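You operate a simulated robot arm through the tools that you are given. There is no shell and no other tool. Be economical: measure what you need, move in short steps, check, and stop when the job is done.

The job below is to be done with a simulated two-armed robot. You get a single attempt, and the scene is never put back.

TASK
On the rubber mat on the green bench, fold the cloth in half, so that its two short edges meet.

Only the result counts: the job must be done as asked and must still hold three seconds after the hand-in. Knocking over, shifting, dropping, spilling or breaking anything else fails it. Flat cloth is picked up by pressing the open fingertips on it (5 to 10 N) and closing them slowly along it; thin cloth reads only 2 to 8 mm in the jaws.

THE ROBOT
Two 7-joint arms with two-finger parallel grippers on one trunk, on a base that drives. Base frame: it is fixed to the floor where the robot stands at the start and does not move with it; the origin is under the middle of the robot, x ahead of it, y to its left, z up; the surface under the hand at the start is at about z = 0.85. Readings come in m, degrees, newtons and seconds.
The left shoulder is at the start at [0.141, 0.174, 0.981], the right one opposite. With the tool pointing down near the work surface each hand reaches from about 0.1 to 0.78 m from the robot's upright axis, wherever it stands, measured 20 degrees to its own side. Places, roughly: rubber mat on the green bench [0.5, 0, 0.9]. Payload 3.6 kg a hand.
Tool frame (each hand has its own): the origin (TCP) lies between the finger pads and is the grasp point; the fingertips stand 0.03 m ahead of it; z points along the fingers, y is the line along which they close. Largest opening 0.11 m; finger width 0.02, thickness 0.01; the body of the gripper, 0.048 by 0.112 m, starts 0.055 m behind the TCP.
Orientation is that of the tool frame in the base frame, as a unit quaternion [w, x, y, z]. With the fingers straight down and closing along the base's y, the tool's x points along the base's -x, its y along +y and its z along -z.

THE INTERFACE
- The arms move only by the tool step_arm. It takes "left_targets", "right_targets" or both (then of equal length, played together; a hand with none holds still); each is one flat list of numbers, 7 for each row, row after row: the shift along the base's x, y, z in m, then the turn, a rotation vector about the base's x, y, z in degrees, then the finger opening in m, from 0 to 0.11. In form: [tx, ty, tz, ax, ay, az, claw, tx, ty, tz, ax, ay, az, claw, ...]. A call has 1 to 20 rows; each row shifts and turns the commanded pose from where the row before left it. Each row takes 0.2 s and may step no farther than 0.05 m and 8.6 degrees from the row before; otherwise, or with a gripper value out of range, the whole call is refused. A pose out of reach is approached as far as the arm can. The call stops where the force on the tool passes 40 N (or 10 N more than at its start, if that is more) or the arm is blocked; 0.2 s more then pass. The fingers move at their own pace (about 0.153 m/s each) and stop on an object; they squeeze with about 21 N. The grip force told is the motor's: it shows also when the fingers shut on nothing. Time passes only in rows, and 0.2 s behind the last, so rows that do not move let the fingers close. It gives the time, the measured TCP pose, the force on the tool (base axes), the opening and the grip force at its end, in the units of the frame above (readings bear some noise), with the torque about the TCP (base axes, N m) and any sound that the robot's microphone picked up, and new pictures: "pictures" is both (left out), scene, wrist or none (wrist: the cameras of the hands that moved).
- Cameras (640 x 400 px; columns grow to the right, rows downward): "scene" is now at [0.2542, -0.0062, 1.1436]; the picture's right is [-0.09, -1.00, -0.00], its down [-0.64, 0.06, -0.77] and it looks along [0.77, -0.07, -0.64] (base axes); focal length 214 px, centre (320, 200). "left" rides on the left gripper at [0.072, -0.017, -0.103] in its tool frame; the picture's right is [0.23, 0.97, 0.00], its down [-0.76, 0.18, -0.62] and it looks along [-0.61, 0.14, 0.78] (tool axes); focal length 222 px, centre (320, 200). "right" rides on the right gripper at [0.072, 0.017, -0.103] in its tool frame; the picture's right is [-0.23, 0.97, 0.00], its down [-0.76, -0.18, -0.62] and it looks along [-0.61, -0.14, 0.78] (tool axes); focal length 222 px, centre (320, 200). There is no depth. A picture from a camera that has moved, and an enlarged one, comes with that camera's place and axes in the base frame and with its lens.
- raise_lower(by): slides the trunk up (or, below 0, down) by that many m; the arms and the scene camera ride with it, the base frame stays. It gives what a move gives, with no picture.
- roll_base(legs): drives the robot by 1 to 6 legs, each [ahead, left, turn to the left] in m, m and degrees, along the robot's own axes; the way and the turn of a leg run together, so that a leg with both is an arc; at most 1.5 m and 180 degrees a leg. The arms and the cameras ride along, it lands a little off, and it stops where it bumps. It gives what a move gives, and a new picture of the scene camera.
- head_to(pan, tilt): turns the head with the scene camera to pan (to the left, within 86 degrees either way) and tilt (down, from -29 to 69), counted from straight ahead of the robot. It gives what a move gives, and a new picture of the scene camera.
- close_up(camera, box): a new picture of the part [left, top, right, bottom] of that camera's present view, enlarged. It takes no simulated time.
- close_job(): hands the job in; it is judged then, once.

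Work in short steps. Places have to be worked out from the pictures, the camera data and where the tool is seen: move nearer, look again, correct. Check each grasp and each placing, and mend what went wrong. You have 120 turns and 260 pictures in all, those below and enlarged ones among them. Open the grippers and draw the arms clear of the work before you hand the job in, unless the task says otherwise; then end with one line.

The tools are called as name(argument=value, ...) on one line, values as JSON. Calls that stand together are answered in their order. step_arm: Moves the arms, as the interface text tells. Its arguments: {"type":"object","properties":{"left_targets":{"type":"array"},"right_targets":{"type":"array"},"pictures":{"type":"string","enum":["both","scene","wrist","none"]}},"required":[]} The other tools are called the same way: raise_lower (by) slides the trunk up or down; roll_base (legs) drives the base; head_to (pan, tilt) turns the head that bears the scene camera; close_up (camera, box) takes an enlarged picture of a part of a camera's view; close_job () hands the job in.

At the start:

```text
t: 0.0
left_eef_pos: [0.3655, 0.1555, 1.0279]
left_orientation: [0.008, -0.001, 1.0, -0.001]
left_wrist_force: [0.1, -1.0, -0.7]
left_moment: [0.06, 0.0, -0.01]
left_finger_gap: 0.1099
left_gripper_force: 0.0
right_eef_pos: [0.3584, -0.1713, 1.0535]
right_orientation: [0.007, 0.0, 1.0, 0.0]
right_wrist_force: [0.3, 0.1, 0.1]
right_moment: [0.0, -0.04, 0.01]
right_finger_gap: 0.1098
right_gripper_force: 0.0
trunk travel left (down, up): [-0.1, 0.663]
robot x, y, heading: [-0.0012, -0.0012, -0.1]
head pan, tilt: [-5.1, 40.7]
```

scene: 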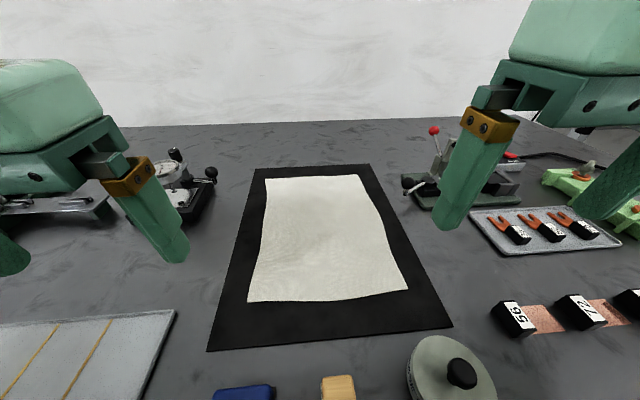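
right: 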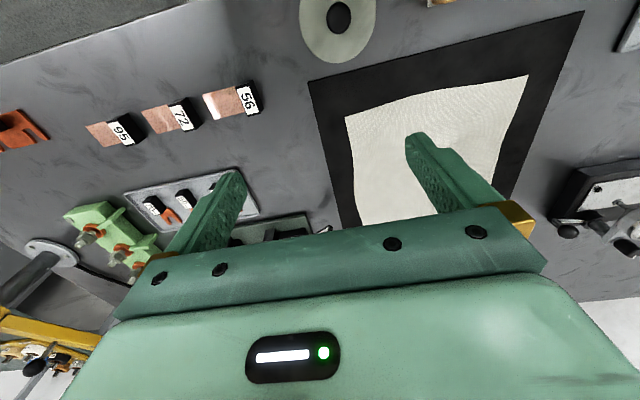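
left: 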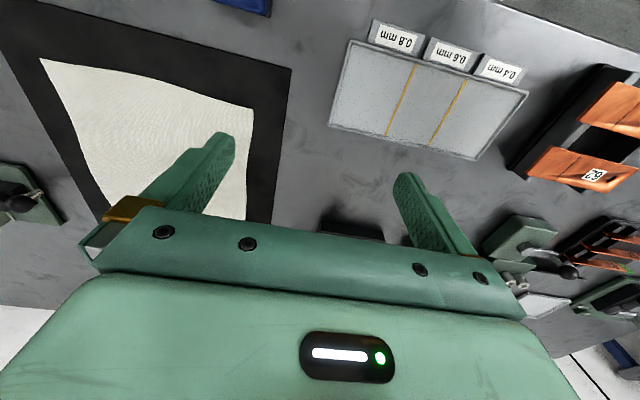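

From the scene picture, I judge the cloth corners to be about (0.70, 0.09), (0.70, -0.147), (0.40, -0.145) and (0.40, 0.08), so the short edges are the near one and the far one. I'll bring both hands above the far corners with narrowed fingers, keeping clear of the clamps at the sides.

step_arm(left_targets=[0.01, -0.045, 0, 0, 0, 0, 0.04, 0.01, -0.04, 0, 0, 0, 0, 0.04, 0.04, 0, -0.008, 0, 0, 0, 0.04, 0.04, 0, -0.01, 0, 0, 0, 0.04, 0.04, 0, -0.01, 0, 0, 0, 0.04, 0.04, 0, -0.01, 0, 0, 0, 0.04, 0.04, 0, -0.01, 0, 0, 0, 0.04, 0.04, 0, -0.01, 0, 0, 0, 0.04], right_targets=[0.01, 0.03, 0, 0, 0, 0, 0.04, 0.01, 0.026, 0, 0, 0, 0, 0.04, 0.04, 0, -0.014, 0, 0, 0, 0.04, 0.04, 0, -0.014, 0, 0, 0, 0.04, 0.04, 0, -0.014, 0, 0, 0, 0.04, 0.04, 0, -0.014, 0, 0, 0, 0.04, 0.04, 0, -0.014, 0, 0, 0, 0.04, 0.04, 0, -0.014, 0, 0, 0, 0.04])

```text
t: 1.8
left_eef_pos: [0.6278, 0.0703, 0.9721]
left_orientation: [0.007, -0.001, 1.0, -0.001]
left_wrist_force: [0.4, 0.0, 0.4]
left_moment: [0.01, 0.03, 0.01]
left_finger_gap: 0.0399
left_gripper_force: 0.1
right_eef_pos: [0.6202, -0.1159, 0.9734]
right_orientation: [0.008, 0.0, 1.0, 0.0]
right_wrist_force: [0.3, -0.8, -0.1]
right_moment: [-0.01, 0.01, -0.01]
right_finger_gap: 0.0399
right_gripper_force: 0.1
trunk travel left (down, up): [-0.1, 0.663]
robot x, y, heading: [0.0005, -0.0, -0.0]
head pan, tilt: [-5.1, 40.7]
camera scene: at [0.2543, -0.0061, 1.1428], right [-0.09, -1.0, 0.0], down [-0.64, 0.06, -0.77], along [0.76, -0.07, -0.64], focal length 214 px, centre (320, 200)
camera right: at [0.5456, -0.0987, 1.0754], right [0.23, 0.97, 0.0], down [0.75, -0.18, 0.63], along [0.62, -0.14, -0.77], focal length 222 px, centre (320, 200)
camera left: at [0.5538, 0.054, 1.0745], right [-0.23, 0.97, 0.0], down [0.75, 0.18, 0.63], along [0.62, 0.14, -0.77], focal length 222 px, centre (320, 200)
```

scene: 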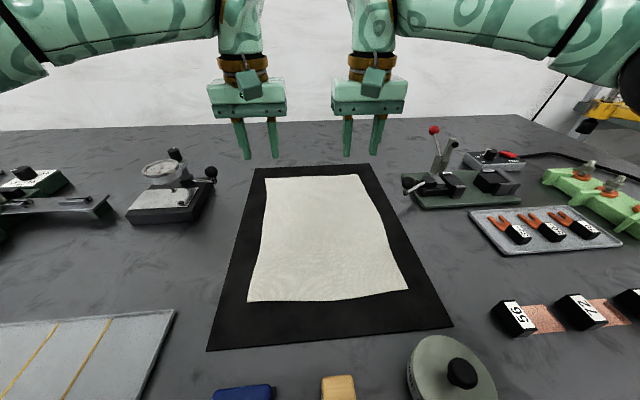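
right: 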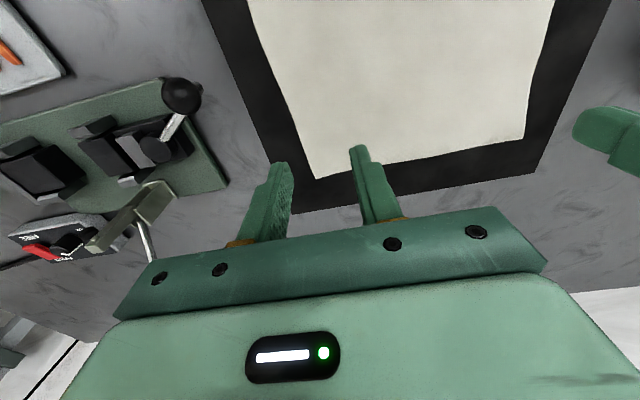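
left: 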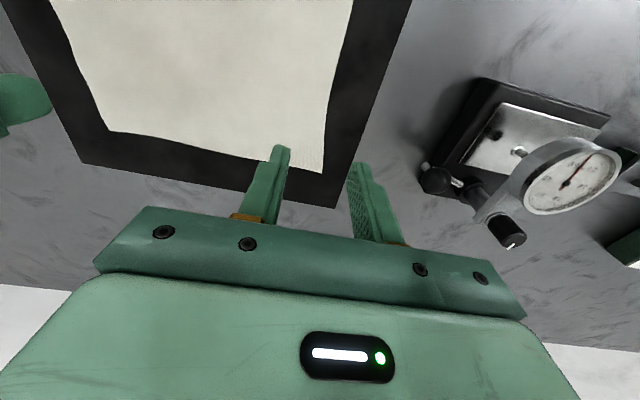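

Both wrist views agree: the far corners are at about (0.693, 0.090) and (0.694, -0.141), with the surface near z=0.85. I'll move over points just inside these corners and descend to about 2 cm above the cloth.

step_arm(left_targets=[0.028, -0.003, 0, 0, 0, 0, 0.032, 0.028, -0.003, 0, 0, 0, 0, 0.032, 0, 0, -0.025, 0, 0, 0, 0.032, 0, 0, -0.025, 0, 0, 0, 0.032, 0, 0, -0.02, 0, 0, 0, 0.032, 0, 0, 0, 0, 0, 0, 0.032], right_targets=[0.032, 0, 0, 0, 0, 0, 0.032, 0.032, 0, 0, 0, 0, 0, 0.032, 0, 0, -0.025, 0, 0, 0, 0.032, 0, 0, -0.025, 0, 0, 0, 0.032, 0, 0, -0.02, 0, 0, 0, 0.032, 0, 0, 0, 0, 0, 0, 0.032])

```text
t: 3.2
left_eef_pos: [0.6422, 0.0657, 0.8952]
left_orientation: [0.007, -0.001, 1.0, -0.001]
left_wrist_force: [1.3, -0.2, 0.4]
left_moment: [-0.01, 0.0, -0.01]
left_finger_gap: 0.0317
left_gripper_force: 0.1
left hand out of reach, approached as far as the arm can: row 1, 2
right_eef_pos: [0.6303, -0.1154, 0.9041]
right_orientation: [0.008, 0.0, 1.0, 0.0]
right_wrist_force: [-0.1, 0.8, -0.3]
right_moment: [0.02, 0.02, -0.01]
right_finger_gap: 0.0319
right_gripper_force: 0.1
right hand out of reach, approached as far as the arm can: row 1, 2
trunk travel left (down, up): [-0.1, 0.663]
robot x, y, heading: [-0.0043, 0.0003, -0.3]
head pan, tilt: [-5.1, 40.7]
camera scene: at [0.2542, -0.0061, 1.1433], right [-0.09, -1.0, 0.0], down [-0.64, 0.06, -0.77], along [0.76, -0.07, -0.64], focal length 214 px, centre (320, 200)
camera right: at [0.557, -0.0981, 1.0057], right [0.23, 0.97, 0.0], down [0.75, -0.18, 0.63], along [0.62, -0.14, -0.77], focal length 222 px, centre (320, 200)
camera left: at [0.5685, 0.0507, 0.9972], right [-0.23, 0.97, -0.01], down [0.75, 0.18, 0.63], along [0.62, 0.14, -0.77], focal length 222 px, centre (320, 200)
```

scene: 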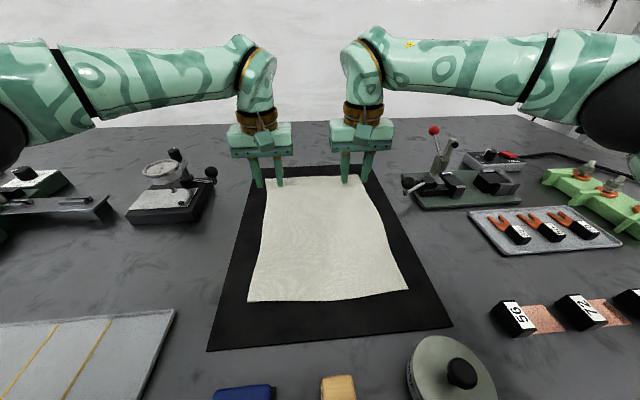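
right: 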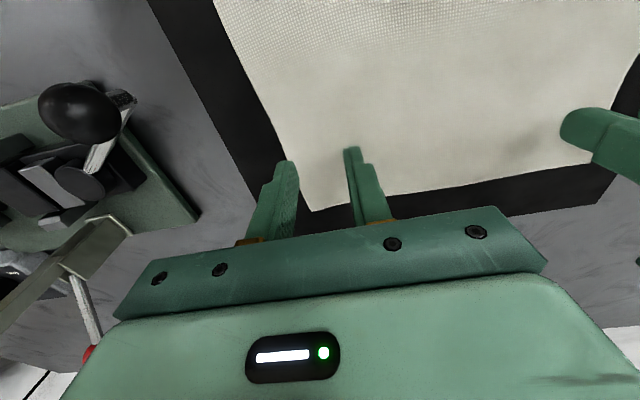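
left: 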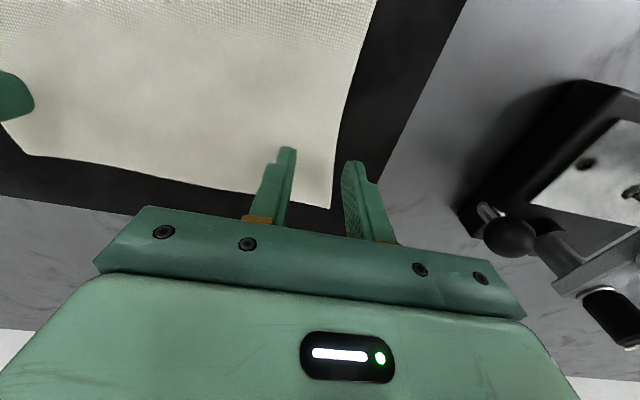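

The arm stopped short in x because the limit came while the hand was high. Now that it is lower, I try the forward move again.

step_arm(left_targets=[0.02, 0, 0, 0, 0, 0, 0.032, 0.021, 0, 0, 0, 0, 0, 0.032, 0, 0, 0, 0, 0, 0, 0.032], right_targets=[0.027, 0, 0, 0, 0, 0, 0.032, 0.027, 0, 0, 0, 0, 0, 0.032, 0, 0, 0, 0, 0, 0, 0.032], pictures="none")

```text
t: 4.0
left_eef_pos: [0.6736, 0.0671, 0.8966]
left_orientation: [0.007, -0.001, 1.0, -0.001]
left_wrist_force: [-0.7, 0.8, 0.1]
left_moment: [-0.02, 0.0, -0.03]
left_finger_gap: 0.0319
left_gripper_force: 0.1
left hand out of reach, approached as far as the arm can: row 2
right_eef_pos: [0.6701, -0.1178, 0.9023]
right_orientation: [0.008, 0.001, 1.0, 0.0]
right_wrist_force: [-0.5, 0.3, 0.0]
right_moment: [-0.02, 0.02, 0.0]
right_finger_gap: 0.0319
right_gripper_force: 0.1
right hand out of reach, approached as far as the arm can: row 2
trunk travel left (down, up): [-0.1, 0.663]
robot x, y, heading: [-0.0026, -0.0022, -0.1]
head pan, tilt: [-5.1, 40.7]
```

Reach improves with height below the shoulder, so I raise the trunk 0.08 m and then lower the hands by the same relative amount.

raise_lower(by=0.08)

step_arm(left_targets=[0, 0, -0.025, 0, 0, 0, 0.032, 0, 0, -0.025, 0, 0, 0, 0.032, 0, 0, -0.025, 0, 0, 0, 0.032, 0.01, 0, 0, 0, 0, 0, 0.032, 0, 0, 0, 0, 0, 0, 0.032], right_targets=[0, 0, -0.025, 0, 0, 0, 0.032, 0, 0, -0.025, 0, 0, 0, 0.032, 0, 0, -0.03, 0, 0, 0, 0.032, 0.014, 0, 0, 0, 0, 0, 0.032, 0, 0, 0, 0, 0, 0, 0.032])

```text
t: 5.2
left_eef_pos: [0.6596, 0.0677, 1.0221]
left_orientation: [0.05, -0.002, 0.999, 0.0]
left_wrist_force: [-0.6, -0.6, -0.4]
left_moment: [0.0, 0.01, -0.02]
left_finger_gap: 0.0321
left_gripper_force: 0.1
right_eef_pos: [0.6551, -0.1176, 1.0317]
right_orientation: [0.054, 0.003, 0.999, 0.001]
right_wrist_force: [-0.2, 0.3, -1.0]
right_moment: [-0.02, -0.01, 0.03]
right_finger_gap: 0.0322
right_gripper_force: 0.0
trunk travel left (down, up): [-0.18, 0.583]
robot x, y, heading: [-0.0025, -0.0011, 0.0]
head pan, tilt: [-5.1, 40.7]
```

```text
t: 6.4
left_eef_pos: [0.6707, 0.0675, 0.9468]
left_orientation: [0.051, -0.002, 0.999, 0.0]
left_wrist_force: [-0.1, -0.3, -0.4]
left_moment: [0.01, 0.02, 0.01]
left_finger_gap: 0.032
left_gripper_force: 0.2
right_eef_pos: [0.6675, -0.1194, 0.9528]
right_orientation: [0.055, 0.003, 0.998, 0.0]
right_wrist_force: [0.9, 0.2, -0.3]
right_moment: [0.03, 0.04, -0.01]
right_finger_gap: 0.0323
right_gripper_force: 0.1
trunk travel left (down, up): [-0.18, 0.583]
robot x, y, heading: [-0.0007, 0.0032, 0.0]
head pan, tilt: [-5.1, 40.7]
camera scene: at [0.224, -0.0063, 1.2241], right [-0.09, -1.0, 0.0], down [-0.65, 0.06, -0.76], along [0.75, -0.07, -0.65], focal length 214 px, centre (320, 200)
camera right: at [0.5848, -0.1004, 1.0465], right [0.23, 0.97, 0.03], down [0.69, -0.18, 0.7], along [0.69, -0.14, -0.71], focal length 222 px, centre (320, 200)
camera left: at [0.5875, 0.0506, 1.0427], right [-0.23, 0.97, -0.03], down [0.69, 0.18, 0.7], along [0.68, 0.14, -0.72], focal length 222 px, centre (320, 200)
```

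scene: 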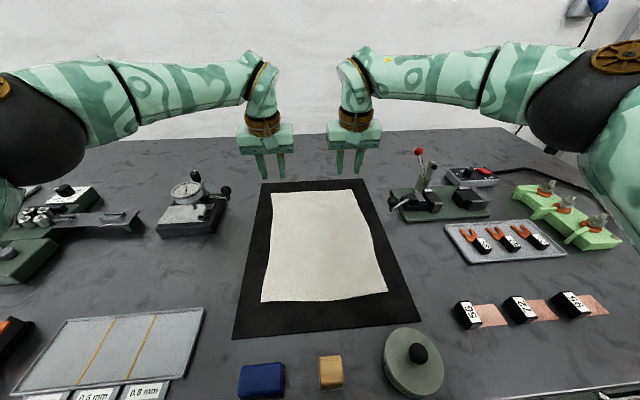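
right: 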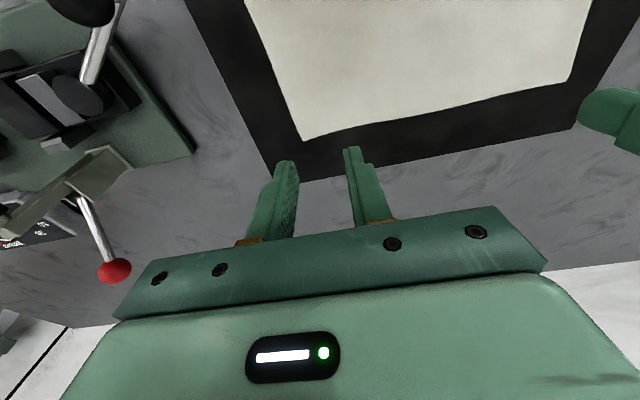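
left: 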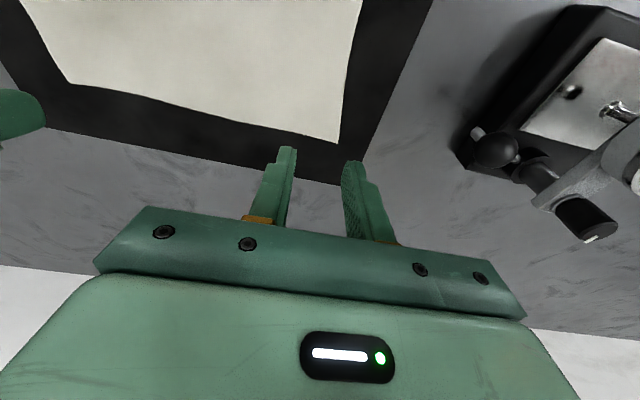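

The trunk raise left both tools tilted forward by about 6°. I straighten them, move to x≈0.684 and come down to about 1 cm above the cloth.

step_arm(left_targets=[0.004, 0, -0.02, 0, 3, 0, 0.032, 0.009, 0, -0.02, 0, 2.7, 0, 0.032, 0, 0, -0.015, 0, 0, 0, 0.032, 0, 0, 0, 0, 0, 0, 0.032], right_targets=[0.006, 0, -0.02, 0, 3, 0, 0.032, 0.011, 0, -0.02, 0, 2.9, 0, 0.032, 0, 0.001, -0.02, 0, 0, 0, 0.032, 0, 0, 0, 0, 0, 0, 0.032])

```text
t: 7.4
left_eef_pos: [0.6708, 0.0684, 0.8895]
left_orientation: [0.001, -0.002, 1.0, 0.0]
left_wrist_force: [0.8, -0.5, -0.6]
left_moment: [-0.04, 0.02, 0.02]
left_finger_gap: 0.0318
left_gripper_force: 0.1
left hand out of reach, approached as far as the arm can: row 2
right_eef_pos: [0.6694, -0.1263, 0.893]
right_orientation: [0.005, 0.003, 1.0, 0.001]
right_wrist_force: [0.5, -0.5, 1.1]
right_moment: [0.04, 0.02, -0.01]
right_finger_gap: 0.032
right_gripper_force: 0.0
right hand out of reach, approached as far as the arm can: row 2
trunk travel left (down, up): [-0.18, 0.583]
robot x, y, heading: [0.0017, 0.002, -0.1]
head pan, tilt: [-5.1, 40.7]
camera scene: at [0.2238, -0.0064, 1.2242], right [-0.09, -1.0, 0.0], down [-0.65, 0.06, -0.76], along [0.75, -0.07, -0.65], focal length 214 px, centre (320, 200)
camera right: at [0.5961, -0.108, 0.9955], right [0.23, 0.97, 0.0], down [0.76, -0.18, 0.63], along [0.61, -0.14, -0.78], focal length 222 px, centre (320, 200)
camera left: at [0.5987, 0.0511, 0.9929], right [-0.23, 0.97, 0.0], down [0.76, 0.18, 0.62], along [0.61, 0.14, -0.78], focal length 222 px, centre (320, 200)
```

scene: 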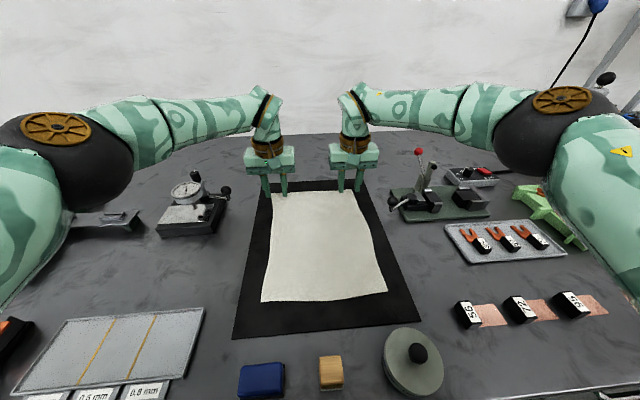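
right: 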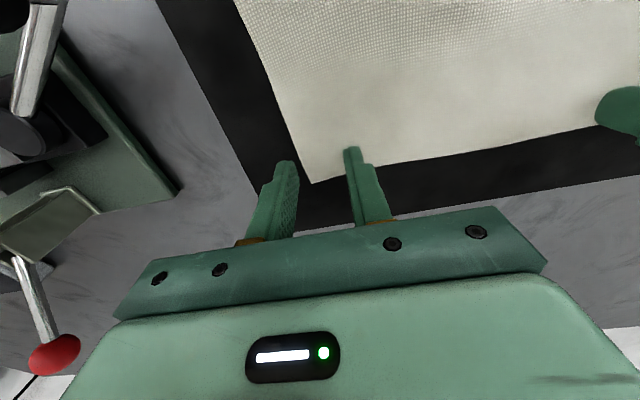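
left: 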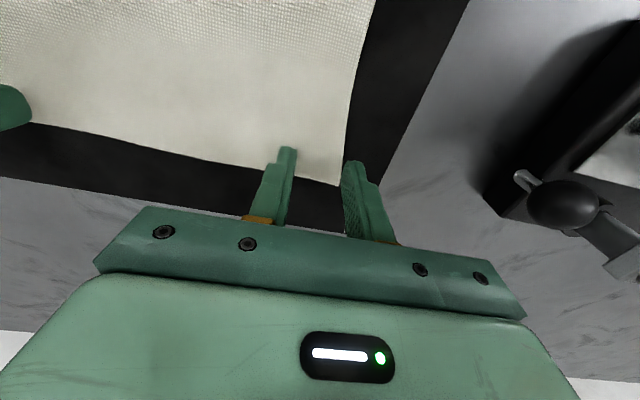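

The straight-down pose is right at the reach limit, at x≈0.67, and the cloth edge is at about 0.691. A slight forward tilt of about 7° gives the missing centimetre, so I use that and set the y positions so both fingers sit on the cloth.

step_arm(left_targets=[0.0, -0.003, 0.004, 0, -3.5, 0, 0.03, 0.004, -0.003, 0, 0, -3.5, 0, 0.03, 0.006, 0, 0, 0, 0, 0, 0.03, 0, 0, 0, 0, 0, 0, 0.03], right_targets=[0.0, 0.008, 0, 0, -3.5, 0, 0.03, 0.005, 0.007, 0, 0, -3.5, 0, 0.03, 0.006, 0, 0, 0, 0, 0, 0.03, 0, 0, 0, 0, 0, 0, 0.03])

```text
t: 8.4
left_eef_pos: [0.681, 0.0612, 0.8945]
left_orientation: [0.062, -0.002, 0.998, -0.001]
left_wrist_force: [0.9, -0.8, 0.1]
left_moment: [0.01, 0.0, 0.0]
left_finger_gap: 0.0299
left_gripper_force: 0.0
right_eef_pos: [0.6808, -0.1122, 0.8937]
right_orientation: [0.066, 0.003, 0.998, 0.001]
right_wrist_force: [-0.4, -0.3, -1.0]
right_moment: [0.0, 0.0, -0.03]
right_finger_gap: 0.0299
right_gripper_force: 0.1
trunk travel left (down, up): [-0.18, 0.583]
robot x, y, heading: [0.0, 0.002, 0.0]
head pan, tilt: [-5.1, 40.7]
camera scene: at [0.2239, -0.0062, 1.2241], right [-0.09, -1.0, 0.0], down [-0.65, 0.06, -0.76], along [0.75, -0.07, -0.65], focal length 214 px, centre (320, 200)
camera right: at [0.5956, -0.0935, 0.986], right [0.23, 0.97, 0.03], down [0.67, -0.18, 0.72], along [0.7, -0.14, -0.7], focal length 222 px, centre (320, 200)
camera left: at [0.597, 0.0449, 0.9873], right [-0.23, 0.97, -0.03], down [0.68, 0.18, 0.71], along [0.7, 0.14, -0.7], focal length 222 px, centre (320, 200)
```

scene: 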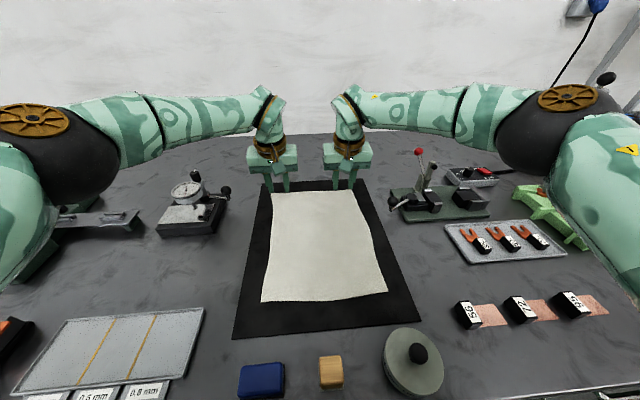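
right: 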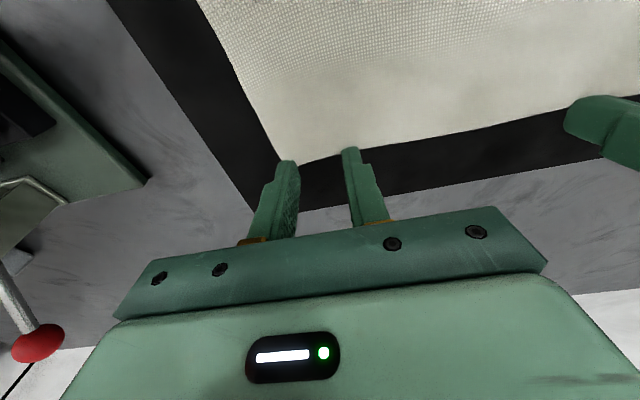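
left: 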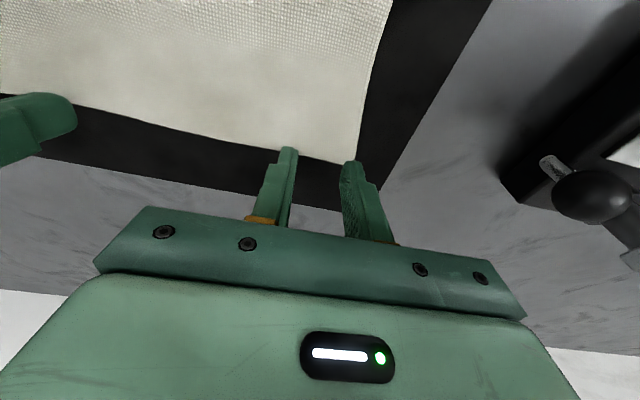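

The fingertips now stand over the corners, about 1 cm up. I nudge the right hand inward and go down gently to find contact.

step_arm(left_targets=[-0.002, 0, -0.003, 0, 0, 0, 0.03, 0, 0, -0.003, 0, 0, 0, 0.03, 0, 0, -0.003, 0, 0, 0, 0.03, 0, 0, 0, 0, 0, 0, 0.03], right_targets=[-0.002, 0.004, -0.003, 0, 0, 0, 0.03, 0, 0, -0.003, 0, 0, 0, 0.03, 0, 0, -0.002, 0, 0, 0, 0.03, 0, 0, 0, 0, 0, 0, 0.03], pictures="none")

```text
t: 9.4
left_eef_pos: [0.6786, 0.0615, 0.8847]
left_orientation: [0.063, -0.002, 0.998, -0.001]
left_wrist_force: [2.6, -1.1, 4.7]
left_moment: [-0.02, -0.03, -0.01]
left_finger_gap: 0.03
left_gripper_force: 0.0
right_eef_pos: [0.6781, -0.1072, 0.8857]
right_orientation: [0.066, 0.002, 0.998, 0.001]
right_wrist_force: [0.2, 1.3, 3.5]
right_moment: [-0.03, 0.01, -0.02]
right_finger_gap: 0.0302
right_gripper_force: 0.1
trunk travel left (down, up): [-0.18, 0.583]
robot x, y, heading: [0.0014, 0.0011, 0.3]
head pan, tilt: [-5.1, 40.7]
```

Contact is confirmed, at 4.7 N and 3.5 N. I press in about 1 mm more and close slowly along the cloth.

step_arm(left_targets=[0, 0, -0.001, 0, 0, 0, 0.03, 0, 0, 0, 0, 0, 0, 0.027, 0, 0, 0, 0, 0, 0, 0.024, 0, 0, 0, 0, 0, 0, 0.021, 0, 0, 0, 0, 0, 0, 0.018, 0, 0, 0, 0, 0, 0, 0.015, 0, 0, 0, 0, 0, 0, 0.012, 0, 0, 0, 0, 0, 0, 0.009, 0, 0, 0, 0, 0, 0, 0.006, 0, 0, 0, 0, 0, 0, 0.003, 0, 0, 0, 0, 0, 0, 0, 0, 0, 0, 0, 0, 0, 0], right_targets=[0, 0, -0.0015, 0, 0, 0, 0.03, 0, 0, 0, 0, 0, 0, 0.027, 0, 0, 0, 0, 0, 0, 0.024, 0, 0, 0, 0, 0, 0, 0.021, 0, 0, 0, 0, 0, 0, 0.018, 0, 0, 0, 0, 0, 0, 0.015, 0, 0, 0, 0, 0, 0, 0.012, 0, 0, 0, 0, 0, 0, 0.009, 0, 0, 0, 0, 0, 0, 0.006, 0, 0, 0, 0, 0, 0, 0.003, 0, 0, 0, 0, 0, 0, 0, 0, 0, 0, 0, 0, 0, 0])

```text
t: 12.0
left_eef_pos: [0.6772, 0.0619, 0.8858]
left_orientation: [0.064, -0.001, 0.998, -0.002]
left_wrist_force: [0.4, -12.7, 8.2]
left_moment: [-0.4, 0.03, 0.05]
left_finger_gap: 0.0022
left_gripper_force: 21.3
right_eef_pos: [0.6762, -0.1059, 0.8855]
right_orientation: [0.066, 0.002, 0.998, 0.002]
right_wrist_force: [1.1, 12.1, 21.0]
right_moment: [0.33, 0.06, 0.07]
right_finger_gap: 0.0022
right_gripper_force: 20.8
trunk travel left (down, up): [-0.18, 0.583]
robot x, y, heading: [-0.0021, 0.0013, 0.1]
head pan, tilt: [-5.1, 40.7]
camera scene: at [0.2212, -0.006, 1.2248], right [-0.09, -1.0, 0.0], down [-0.65, 0.06, -0.76], along [0.76, -0.07, -0.65], focal length 214 px, centre (320, 200)
camera right: at [0.5912, -0.0888, 0.9782], right [0.23, 0.97, 0.03], down [0.67, -0.18, 0.72], along [0.7, -0.14, -0.69], focal length 222 px, centre (320, 200)
camera left: at [0.5927, 0.0448, 0.979], right [-0.23, 0.97, -0.03], down [0.68, 0.18, 0.71], along [0.7, 0.14, -0.7], focal length 222 px, centre (320, 200)
```

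scene: 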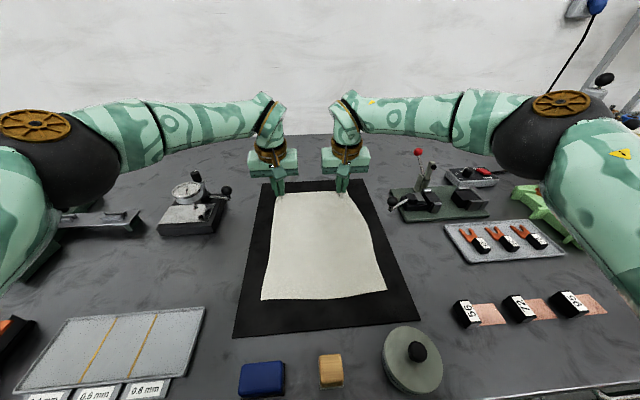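
right: 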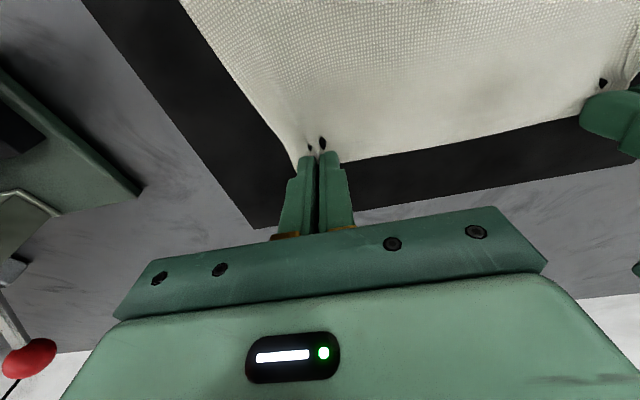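
left: 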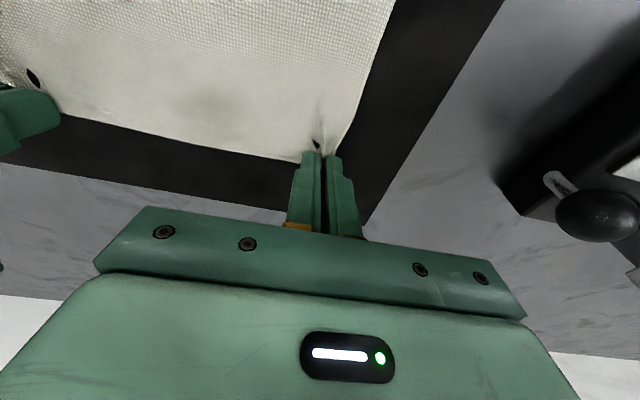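

Both jaws read 2.2 mm with cloth bunched between the fingers, and the sideways pull suggests tension. I lift slightly, easing the hands together by 5 mm each, and check.

step_arm(left_targets=[0, -0.003, 0.006, 0, 0, 0, 0, -0.003, -0.002, 0.012, 0, 0, 0, 0, -0.006, 0, 0.015, 0, 0, 0, 0, -0.01, 0, 0.015, 0, 0, 0, 0, 0, 0, 0, 0, 0, 0, 0], right_targets=[0, 0.003, 0.006, 0, 0, 0, 0, -0.003, 0.002, 0.012, 0, 0, 0, 0, -0.006, 0, 0.015, 0, 0, 0, 0, -0.01, 0, 0.015, 0, 0, 0, 0, 0, 0, 0, 0, 0, 0, 0])

```text
t: 13.2
left_eef_pos: [0.6598, 0.0555, 0.9327]
left_orientation: [0.061, -0.002, 0.998, -0.001]
left_wrist_force: [0.7, -1.6, -0.4]
left_moment: [-0.01, 0.0, 0.0]
left_finger_gap: 0.0022
left_gripper_force: 20.9
right_eef_pos: [0.6595, -0.102, 0.9313]
right_orientation: [0.065, 0.003, 0.998, 0.001]
right_wrist_force: [0.4, 0.5, 0.5]
right_moment: [0.01, -0.01, -0.02]
right_finger_gap: 0.0023
right_gripper_force: 21.0
trunk travel left (down, up): [-0.18, 0.583]
robot x, y, heading: [0.0005, -0.0019, -0.1]
head pan, tilt: [-5.1, 40.7]
camera scene: at [0.2246, -0.0063, 1.2239], right [-0.09, -1.0, 0.0], down [-0.65, 0.06, -0.76], along [0.75, -0.07, -0.65], focal length 214 px, centre (320, 200)
camera right: at [0.5746, -0.0848, 1.0238], right [0.23, 0.97, 0.03], down [0.67, -0.18, 0.72], along [0.7, -0.14, -0.7], focal length 222 px, centre (320, 200)
camera left: at [0.5765, 0.0402, 1.0254], right [-0.23, 0.97, -0.03], down [0.68, 0.18, 0.71], along [0.7, 0.14, -0.7], focal length 222 px, centre (320, 200)
```

scene: 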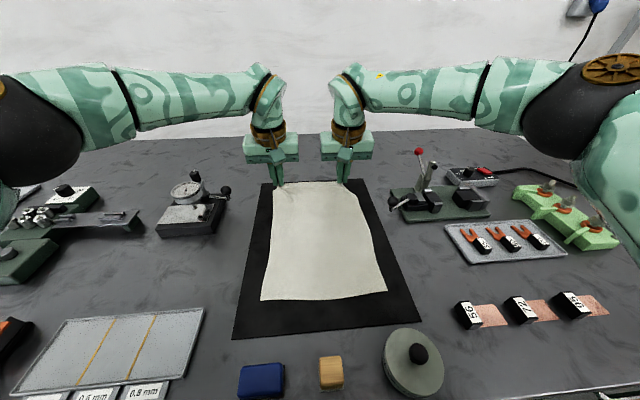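
right: 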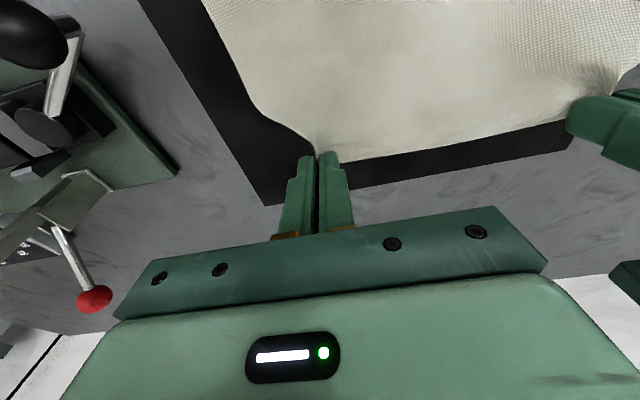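
left: 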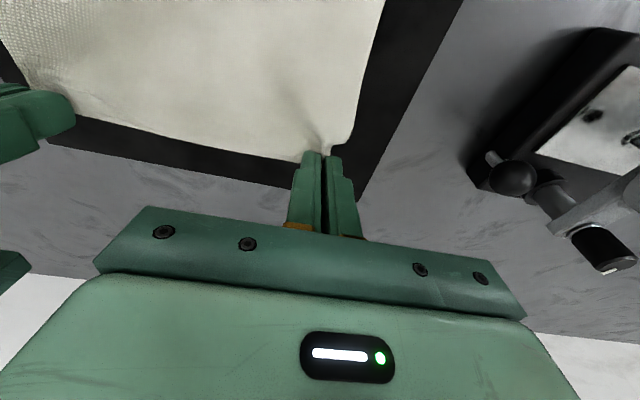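

The cloth is lifted at both corners. From this view, the near edge runs from about (0.402, 0.080) to (0.395, -0.142). I swing the edge over toward the near edge in a low arc, tilting the tools forward so that the edge turns over, and stop about 3 cm above the mat.

step_arm(left_targets=[-0.015, 0, 0.02, 0, 0, 0, 0, -0.015, 0, 0.02, 0, 0, 0, 0, -0.015, 0, 0.02, 0, 0, 0, 0, -0.022, -0.0005, 0, 0, -4, 0, 0, -0.022, -0.0005, 0, 0, -4, 0, 0, -0.022, -0.0005, 0, 0, -4, 0, 0, -0.022, -0.0005, 0, 0, -4, 0, 0, -0.022, -0.0005, 0, 0, -4, 0, 0, -0.022, -0.0005, 0, 0, -4, 0, 0, -0.022, -0.0005, 0, 0, -4, 0, 0, 0, 0, 0, 0, 0, 0, 0], right_targets=[-0.015, 0, 0.02, 0, 0, 0, 0, -0.015, 0, 0.02, 0, 0, 0, 0, -0.015, 0, 0.02, 0, 0, 0, 0, -0.022, -0.001, 0, 0, -4, 0, 0, -0.022, -0.001, 0, 0, -4, 0, 0, -0.022, -0.001, 0, 0, -4, 0, 0, -0.022, -0.001, 0, 0, -4, 0, 0, -0.022, -0.001, 0, 0, -4, 0, 0, -0.022, -0.001, 0, 0, -4, 0, 0, -0.022, -0.001, 0, 0, -4, 0, 0, 0, 0, 0, 0, 0, 0, 0])

```text
t: 15.6
left_eef_pos: [0.4609, 0.0525, 0.991]
left_orientation: [0.302, -0.001, 0.953, -0.002]
left_wrist_force: [0.5, -3.9, -0.6]
left_moment: [-0.15, 0.01, -0.04]
left_finger_gap: 0.0021
left_gripper_force: 21.8
right_eef_pos: [0.46, -0.1091, 0.9903]
right_orientation: [0.304, 0.002, 0.953, 0.002]
right_wrist_force: [-0.6, 4.5, -0.6]
right_moment: [0.07, 0.03, 0.1]
right_finger_gap: 0.0022
right_gripper_force: 21.7
trunk travel left (down, up): [-0.18, 0.583]
robot x, y, heading: [0.0007, -0.0012, 0.1]
head pan, tilt: [-5.1, 40.7]
camera scene: at [0.2244, -0.0062, 1.2239], right [-0.09, -1.0, 0.0], down [-0.65, 0.06, -0.76], along [0.75, -0.07, -0.65], focal length 214 px, centre (320, 200)
camera right: at [0.3418, -0.0919, 1.0329], right [0.19, 0.97, 0.14], down [0.26, -0.18, 0.95], along [0.95, -0.14, -0.28], focal length 222 px, centre (320, 200)
camera left: at [0.3435, 0.0368, 1.0343], right [-0.19, 0.97, -0.13], down [0.26, 0.18, 0.95], along [0.95, 0.14, -0.29], focal length 222 px, centre (320, 200)
```

scene: 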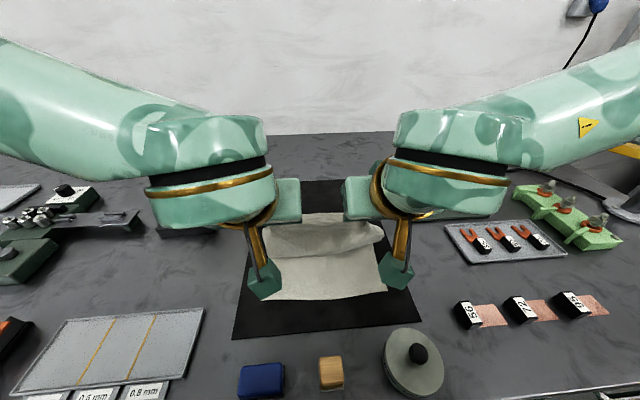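
right: 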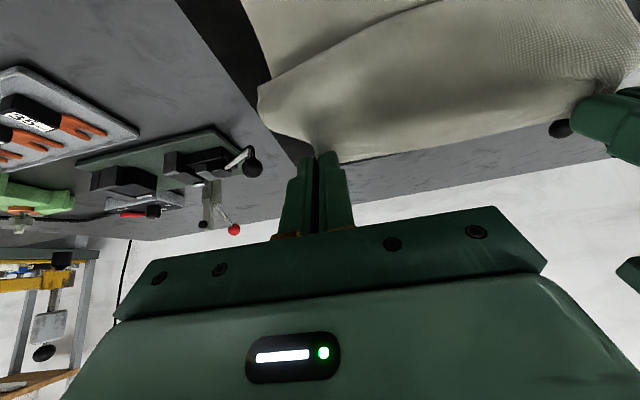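
left: 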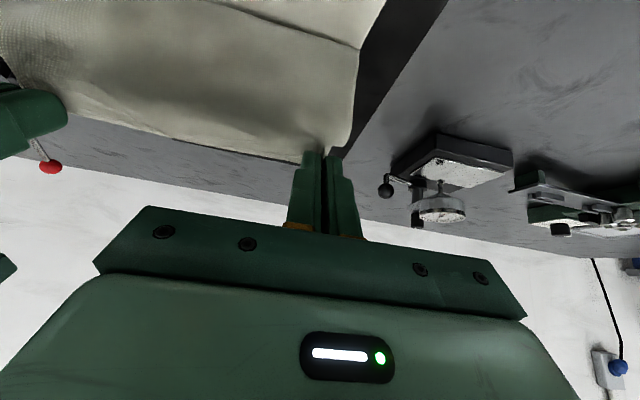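

The fold is swinging over well. I continue down and back to TCP (0.402, 0.90), with a little more tilt and the hands slightly closer to ease the tension.

step_arm(left_targets=[-0.012, -0.001, -0.015, 0, -2, 0, 0, -0.012, -0.001, -0.015, 0, -2, 0, 0, -0.012, 0, -0.015, 0, -2, 0, 0, -0.012, 0, -0.015, 0, -2, 0, 0, -0.01, 0, -0.015, 0, -2, 0, 0, 0, 0, -0.012, 0, 0, 0, 0, 0, 0, 0, 0, 0, 0, 0], right_targets=[-0.012, 0.001, -0.015, 0, -2, 0, 0, -0.012, 0.001, -0.015, 0, -2, 0, 0, -0.012, 0, -0.015, 0, -2, 0, 0, -0.012, 0, -0.015, 0, -2, 0, 0, -0.01, 0, -0.015, 0, -2, 0, 0, 0, 0, -0.012, 0, 0, 0, 0, 0, 0, 0, 0, 0, 0, 0])

```text
t: 17.2
left_eef_pos: [0.4025, 0.0511, 0.9058]
left_orientation: [0.383, -0.001, 0.924, -0.001]
left_wrist_force: [-0.6, -0.3, -0.1]
left_moment: [-0.02, -0.02, 0.01]
left_finger_gap: 0.0021
left_gripper_force: 20.6
right_eef_pos: [0.4364, -0.0798, 0.9066]
right_orientation: [0.386, 0.002, 0.922, 0.001]
right_wrist_force: [-0.1, -0.4, -0.2]
right_moment: [0.0, 0.03, 0.0]
right_finger_gap: 0.0022
right_gripper_force: 20.8
right hand out of reach, approached as far as the arm can: row 3, 4, 5
trunk travel left (down, up): [-0.18, 0.583]
robot x, y, heading: [0.002, 0.0018, 0.1]
head pan, tilt: [-5.1, 40.7]
camera scene: at [0.2235, -0.0063, 1.2242], right [-0.09, -1.0, 0.0], down [-0.65, 0.06, -0.76], along [0.75, -0.07, -0.65], focal length 214 px, centre (320, 200)
camera right: at [0.3113, -0.0626, 0.9276], right [0.16, 0.97, 0.17], down [0.09, -0.18, 0.98], along [0.98, -0.14, -0.12], focal length 222 px, centre (320, 200)
camera left: at [0.2786, 0.0347, 0.9263], right [-0.16, 0.97, -0.16], down [0.1, 0.18, 0.98], along [0.98, 0.14, -0.12], focal length 222 px, centre (320, 200)
```

scene: 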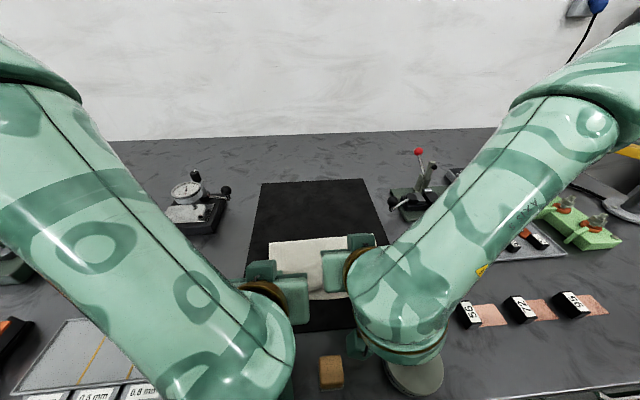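
right: 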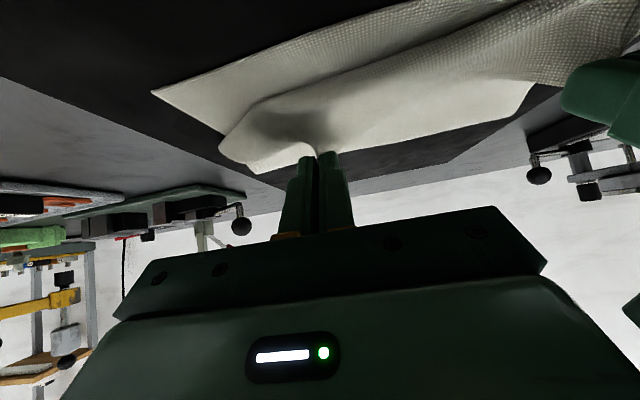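
left: 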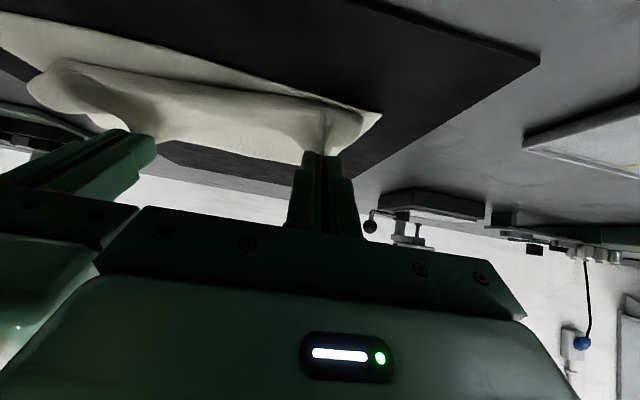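

The right arm hit its limits with that much tilt and ended up at (0.436, -0.080). I take back some of the right hand's tilt and bring it out to y≈-0.107 and x≈0.41, slightly higher.

step_arm(right_targets=[0, -0.004, 0.005, 0, 5, 0, 0, -0.005, -0.006, 0.005, 0, 5, 0, 0, -0.006, -0.006, 0.003, 0, 5, 0, 0, -0.006, -0.006, 0, 0, 0, 0, 0, -0.006, -0.005, 0, 0, 0, 0, 0, -0.005, 0, 0, 0, 0, 0, 0, 0, 0, 0, 0, 0, 0, 0])

```text
t: 18.8
left_eef_pos: [0.4039, 0.0513, 0.9047]
left_orientation: [0.384, -0.002, 0.923, -0.001]
left_wrist_force: [-0.4, -0.6, -0.2]
left_moment: [-0.03, -0.04, 0.02]
left_finger_gap: 0.0018
left_gripper_force: 21.1
right_eef_pos: [0.4147, -0.1071, 0.9203]
right_orientation: [0.262, 0.003, 0.965, 0.001]
right_wrist_force: [0.0, 0.2, -0.5]
right_moment: [-0.03, -0.02, 0.02]
right_finger_gap: 0.002
right_gripper_force: 20.9
right hand out of reach, approached as far as the arm can: row 6
trunk travel left (down, up): [-0.18, 0.583]
robot x, y, heading: [0.002, -0.0034, -0.1]
head pan, tilt: [-5.1, 40.7]
camera scene: at [0.2238, -0.0063, 1.2241], right [-0.09, -1.0, 0.0], down [-0.65, 0.06, -0.76], along [0.75, -0.07, -0.65], focal length 214 px, centre (320, 200)
camera right: at [0.3003, -0.0881, 0.9727], right [0.2, 0.97, 0.12], down [0.34, -0.18, 0.92], along [0.92, -0.14, -0.37], focal length 222 px, centre (320, 200)
```

scene: 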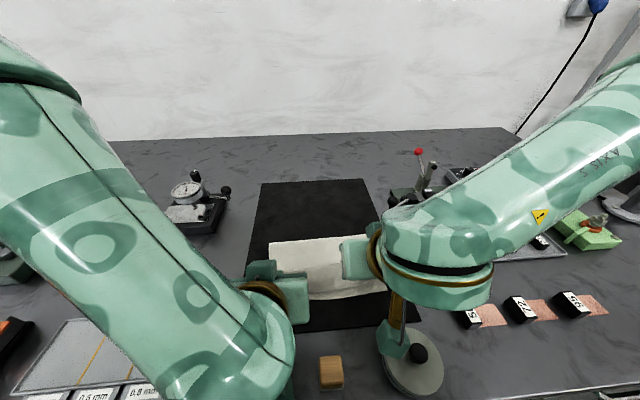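
right: 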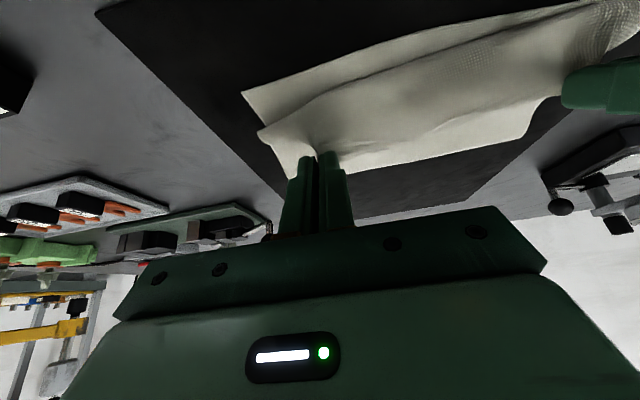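

Both grips hold, and the folded-over cloth's leading bulge is at x≈0.417 with the near edge at 0.396. The right arm is at its near limit, so I back the base 2 cm to carry the edge the rest of the way.

roll_base(legs=[[-0.02, 0, 0]])

```text
t: 19.6
left_eef_pos: [0.3815, 0.0508, 0.9044]
left_orientation: [0.384, -0.001, 0.923, -0.002]
left_wrist_force: [-0.4, -0.7, 0.2]
left_moment: [-0.02, 0.01, -0.03]
left_finger_gap: 0.0019
left_gripper_force: 21.0
right_eef_pos: [0.3936, -0.1061, 0.9203]
right_orientation: [0.263, 0.002, 0.965, 0.001]
right_wrist_force: [-0.1, 0.1, 0.8]
right_moment: [-0.02, -0.02, 0.0]
right_finger_gap: 0.0022
right_gripper_force: 20.6
trunk travel left (down, up): [-0.18, 0.583]
robot x, y, heading: [-0.0204, -0.0028, 0.3]
head pan, tilt: [-5.1, 40.7]
camera scene: at [0.2021, -0.0063, 1.2245], right [-0.09, -1.0, 0.0], down [-0.65, 0.06, -0.76], along [0.76, -0.07, -0.65], focal length 214 px, centre (320, 200)
```

scene: 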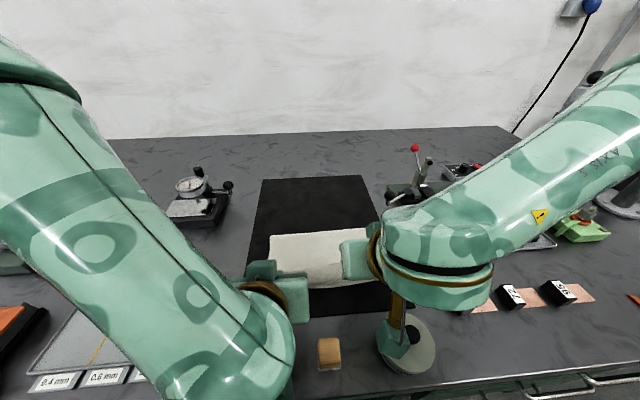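

The tips are now at x≈0.403 (left) and 0.409 (right). I lower both until just above the surface, shifting the left hand 8 mm ahead, and look.

step_arm(left_targets=[0.004, 0, -0.006, 0, 0, 0, 0, 0.004, 0, -0.006, 0, 0, 0, 0, 0, 0, -0.004, 0, 0, 0, 0, 0, 0, 0, 0, 0, 0, 0], right_targets=[0, 0, -0.01, 0, 0, 0, 0, 0, 0, -0.01, 0, 0, 0, 0, 0, 0, -0.009, 0, 0, 0, 0, 0, 0, 0, 0, 0, 0, 0])

```text
t: 20.6
left_eef_pos: [0.3905, 0.051, 0.8887]
left_orientation: [0.383, -0.001, 0.924, -0.002]
left_wrist_force: [0.4, -0.7, -0.5]
left_moment: [-0.04, 0.01, 0.01]
left_finger_gap: 0.0022
left_gripper_force: 21.0
right_eef_pos: [0.3957, -0.1057, 0.8901]
right_orientation: [0.263, 0.003, 0.965, 0.001]
right_wrist_force: [-0.8, 0.3, 1.2]
right_moment: [0.01, -0.03, -0.01]
right_finger_gap: 0.002
right_gripper_force: 21.1
trunk travel left (down, up): [-0.18, 0.583]
robot x, y, heading: [-0.0202, -0.0005, 0.0]
head pan, tilt: [-5.1, 40.7]
camera scene: at [0.2036, -0.0063, 1.2242], right [-0.09, -1.0, 0.0], down [-0.65, 0.06, -0.76], along [0.75, -0.07, -0.65], focal length 214 px, centre (320, 200)
camera right: at [0.2808, -0.0874, 0.9433], right [0.2, 0.97, 0.12], down [0.34, -0.18, 0.92], along [0.92, -0.14, -0.37], focal length 222 px, centre (320, 200)
camera left: at [0.2665, 0.0345, 0.9104], right [-0.16, 0.97, -0.16], down [0.1, 0.18, 0.98], along [0.98, 0.14, -0.12], focal length 222 px, centre (320, 200)
```

scene: 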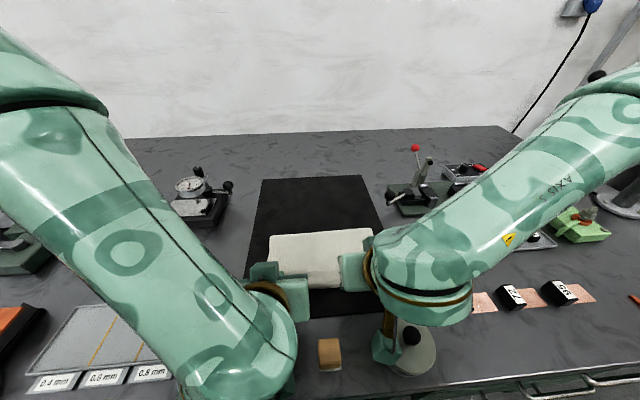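
right: 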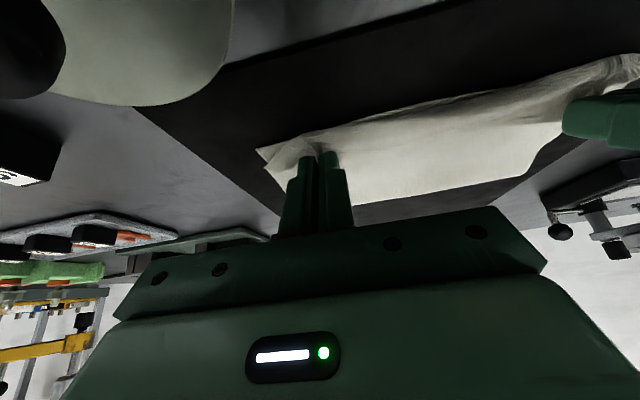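
left: 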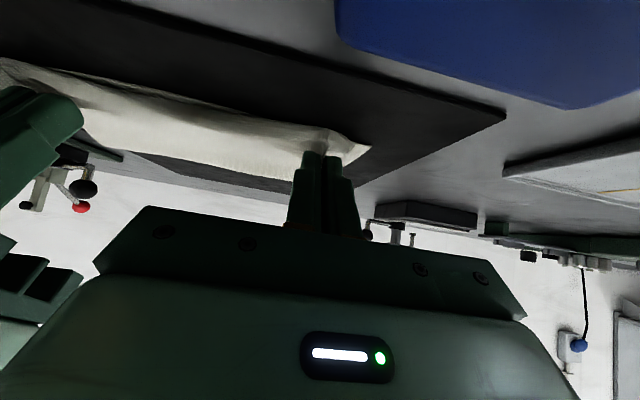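

I look closer at both corners before releasing.

close_up(camera="right", box=[220, 60, 420, 220])

close_up(camera="left", box=[220, 60, 420, 220])

```text
2.50 times, centred on (320, 140) of right
camera zoom: at [0.2808, -0.0874, 0.9433], right [0.2, 0.97, 0.12], down [0.34, -0.18, 0.92], along [0.92, -0.14, -0.37], focal length 555 px, centre (320, 350)
```

zoom: 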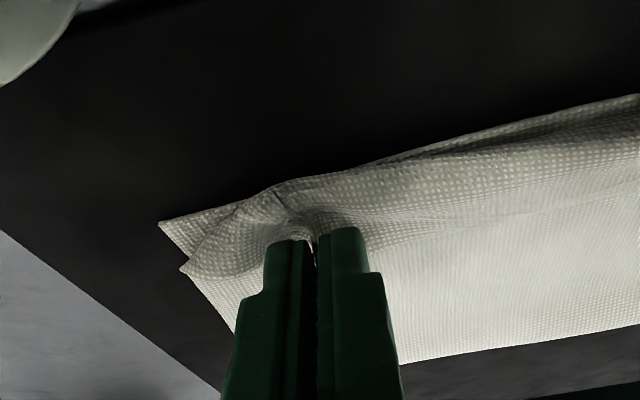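

```text
2.50 times, centred on (320, 140) of left
camera zoom: at [0.2665, 0.0345, 0.9104], right [-0.16, 0.97, -0.16], down [0.1, 0.18, 0.98], along [0.98, 0.14, -0.12], focal length 555 px, centre (320, 350)
```

zoom: 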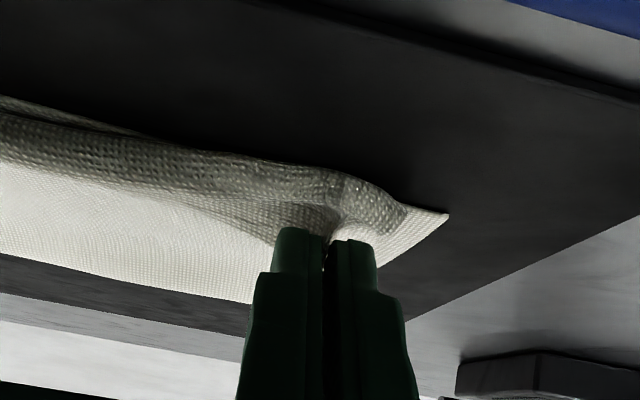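

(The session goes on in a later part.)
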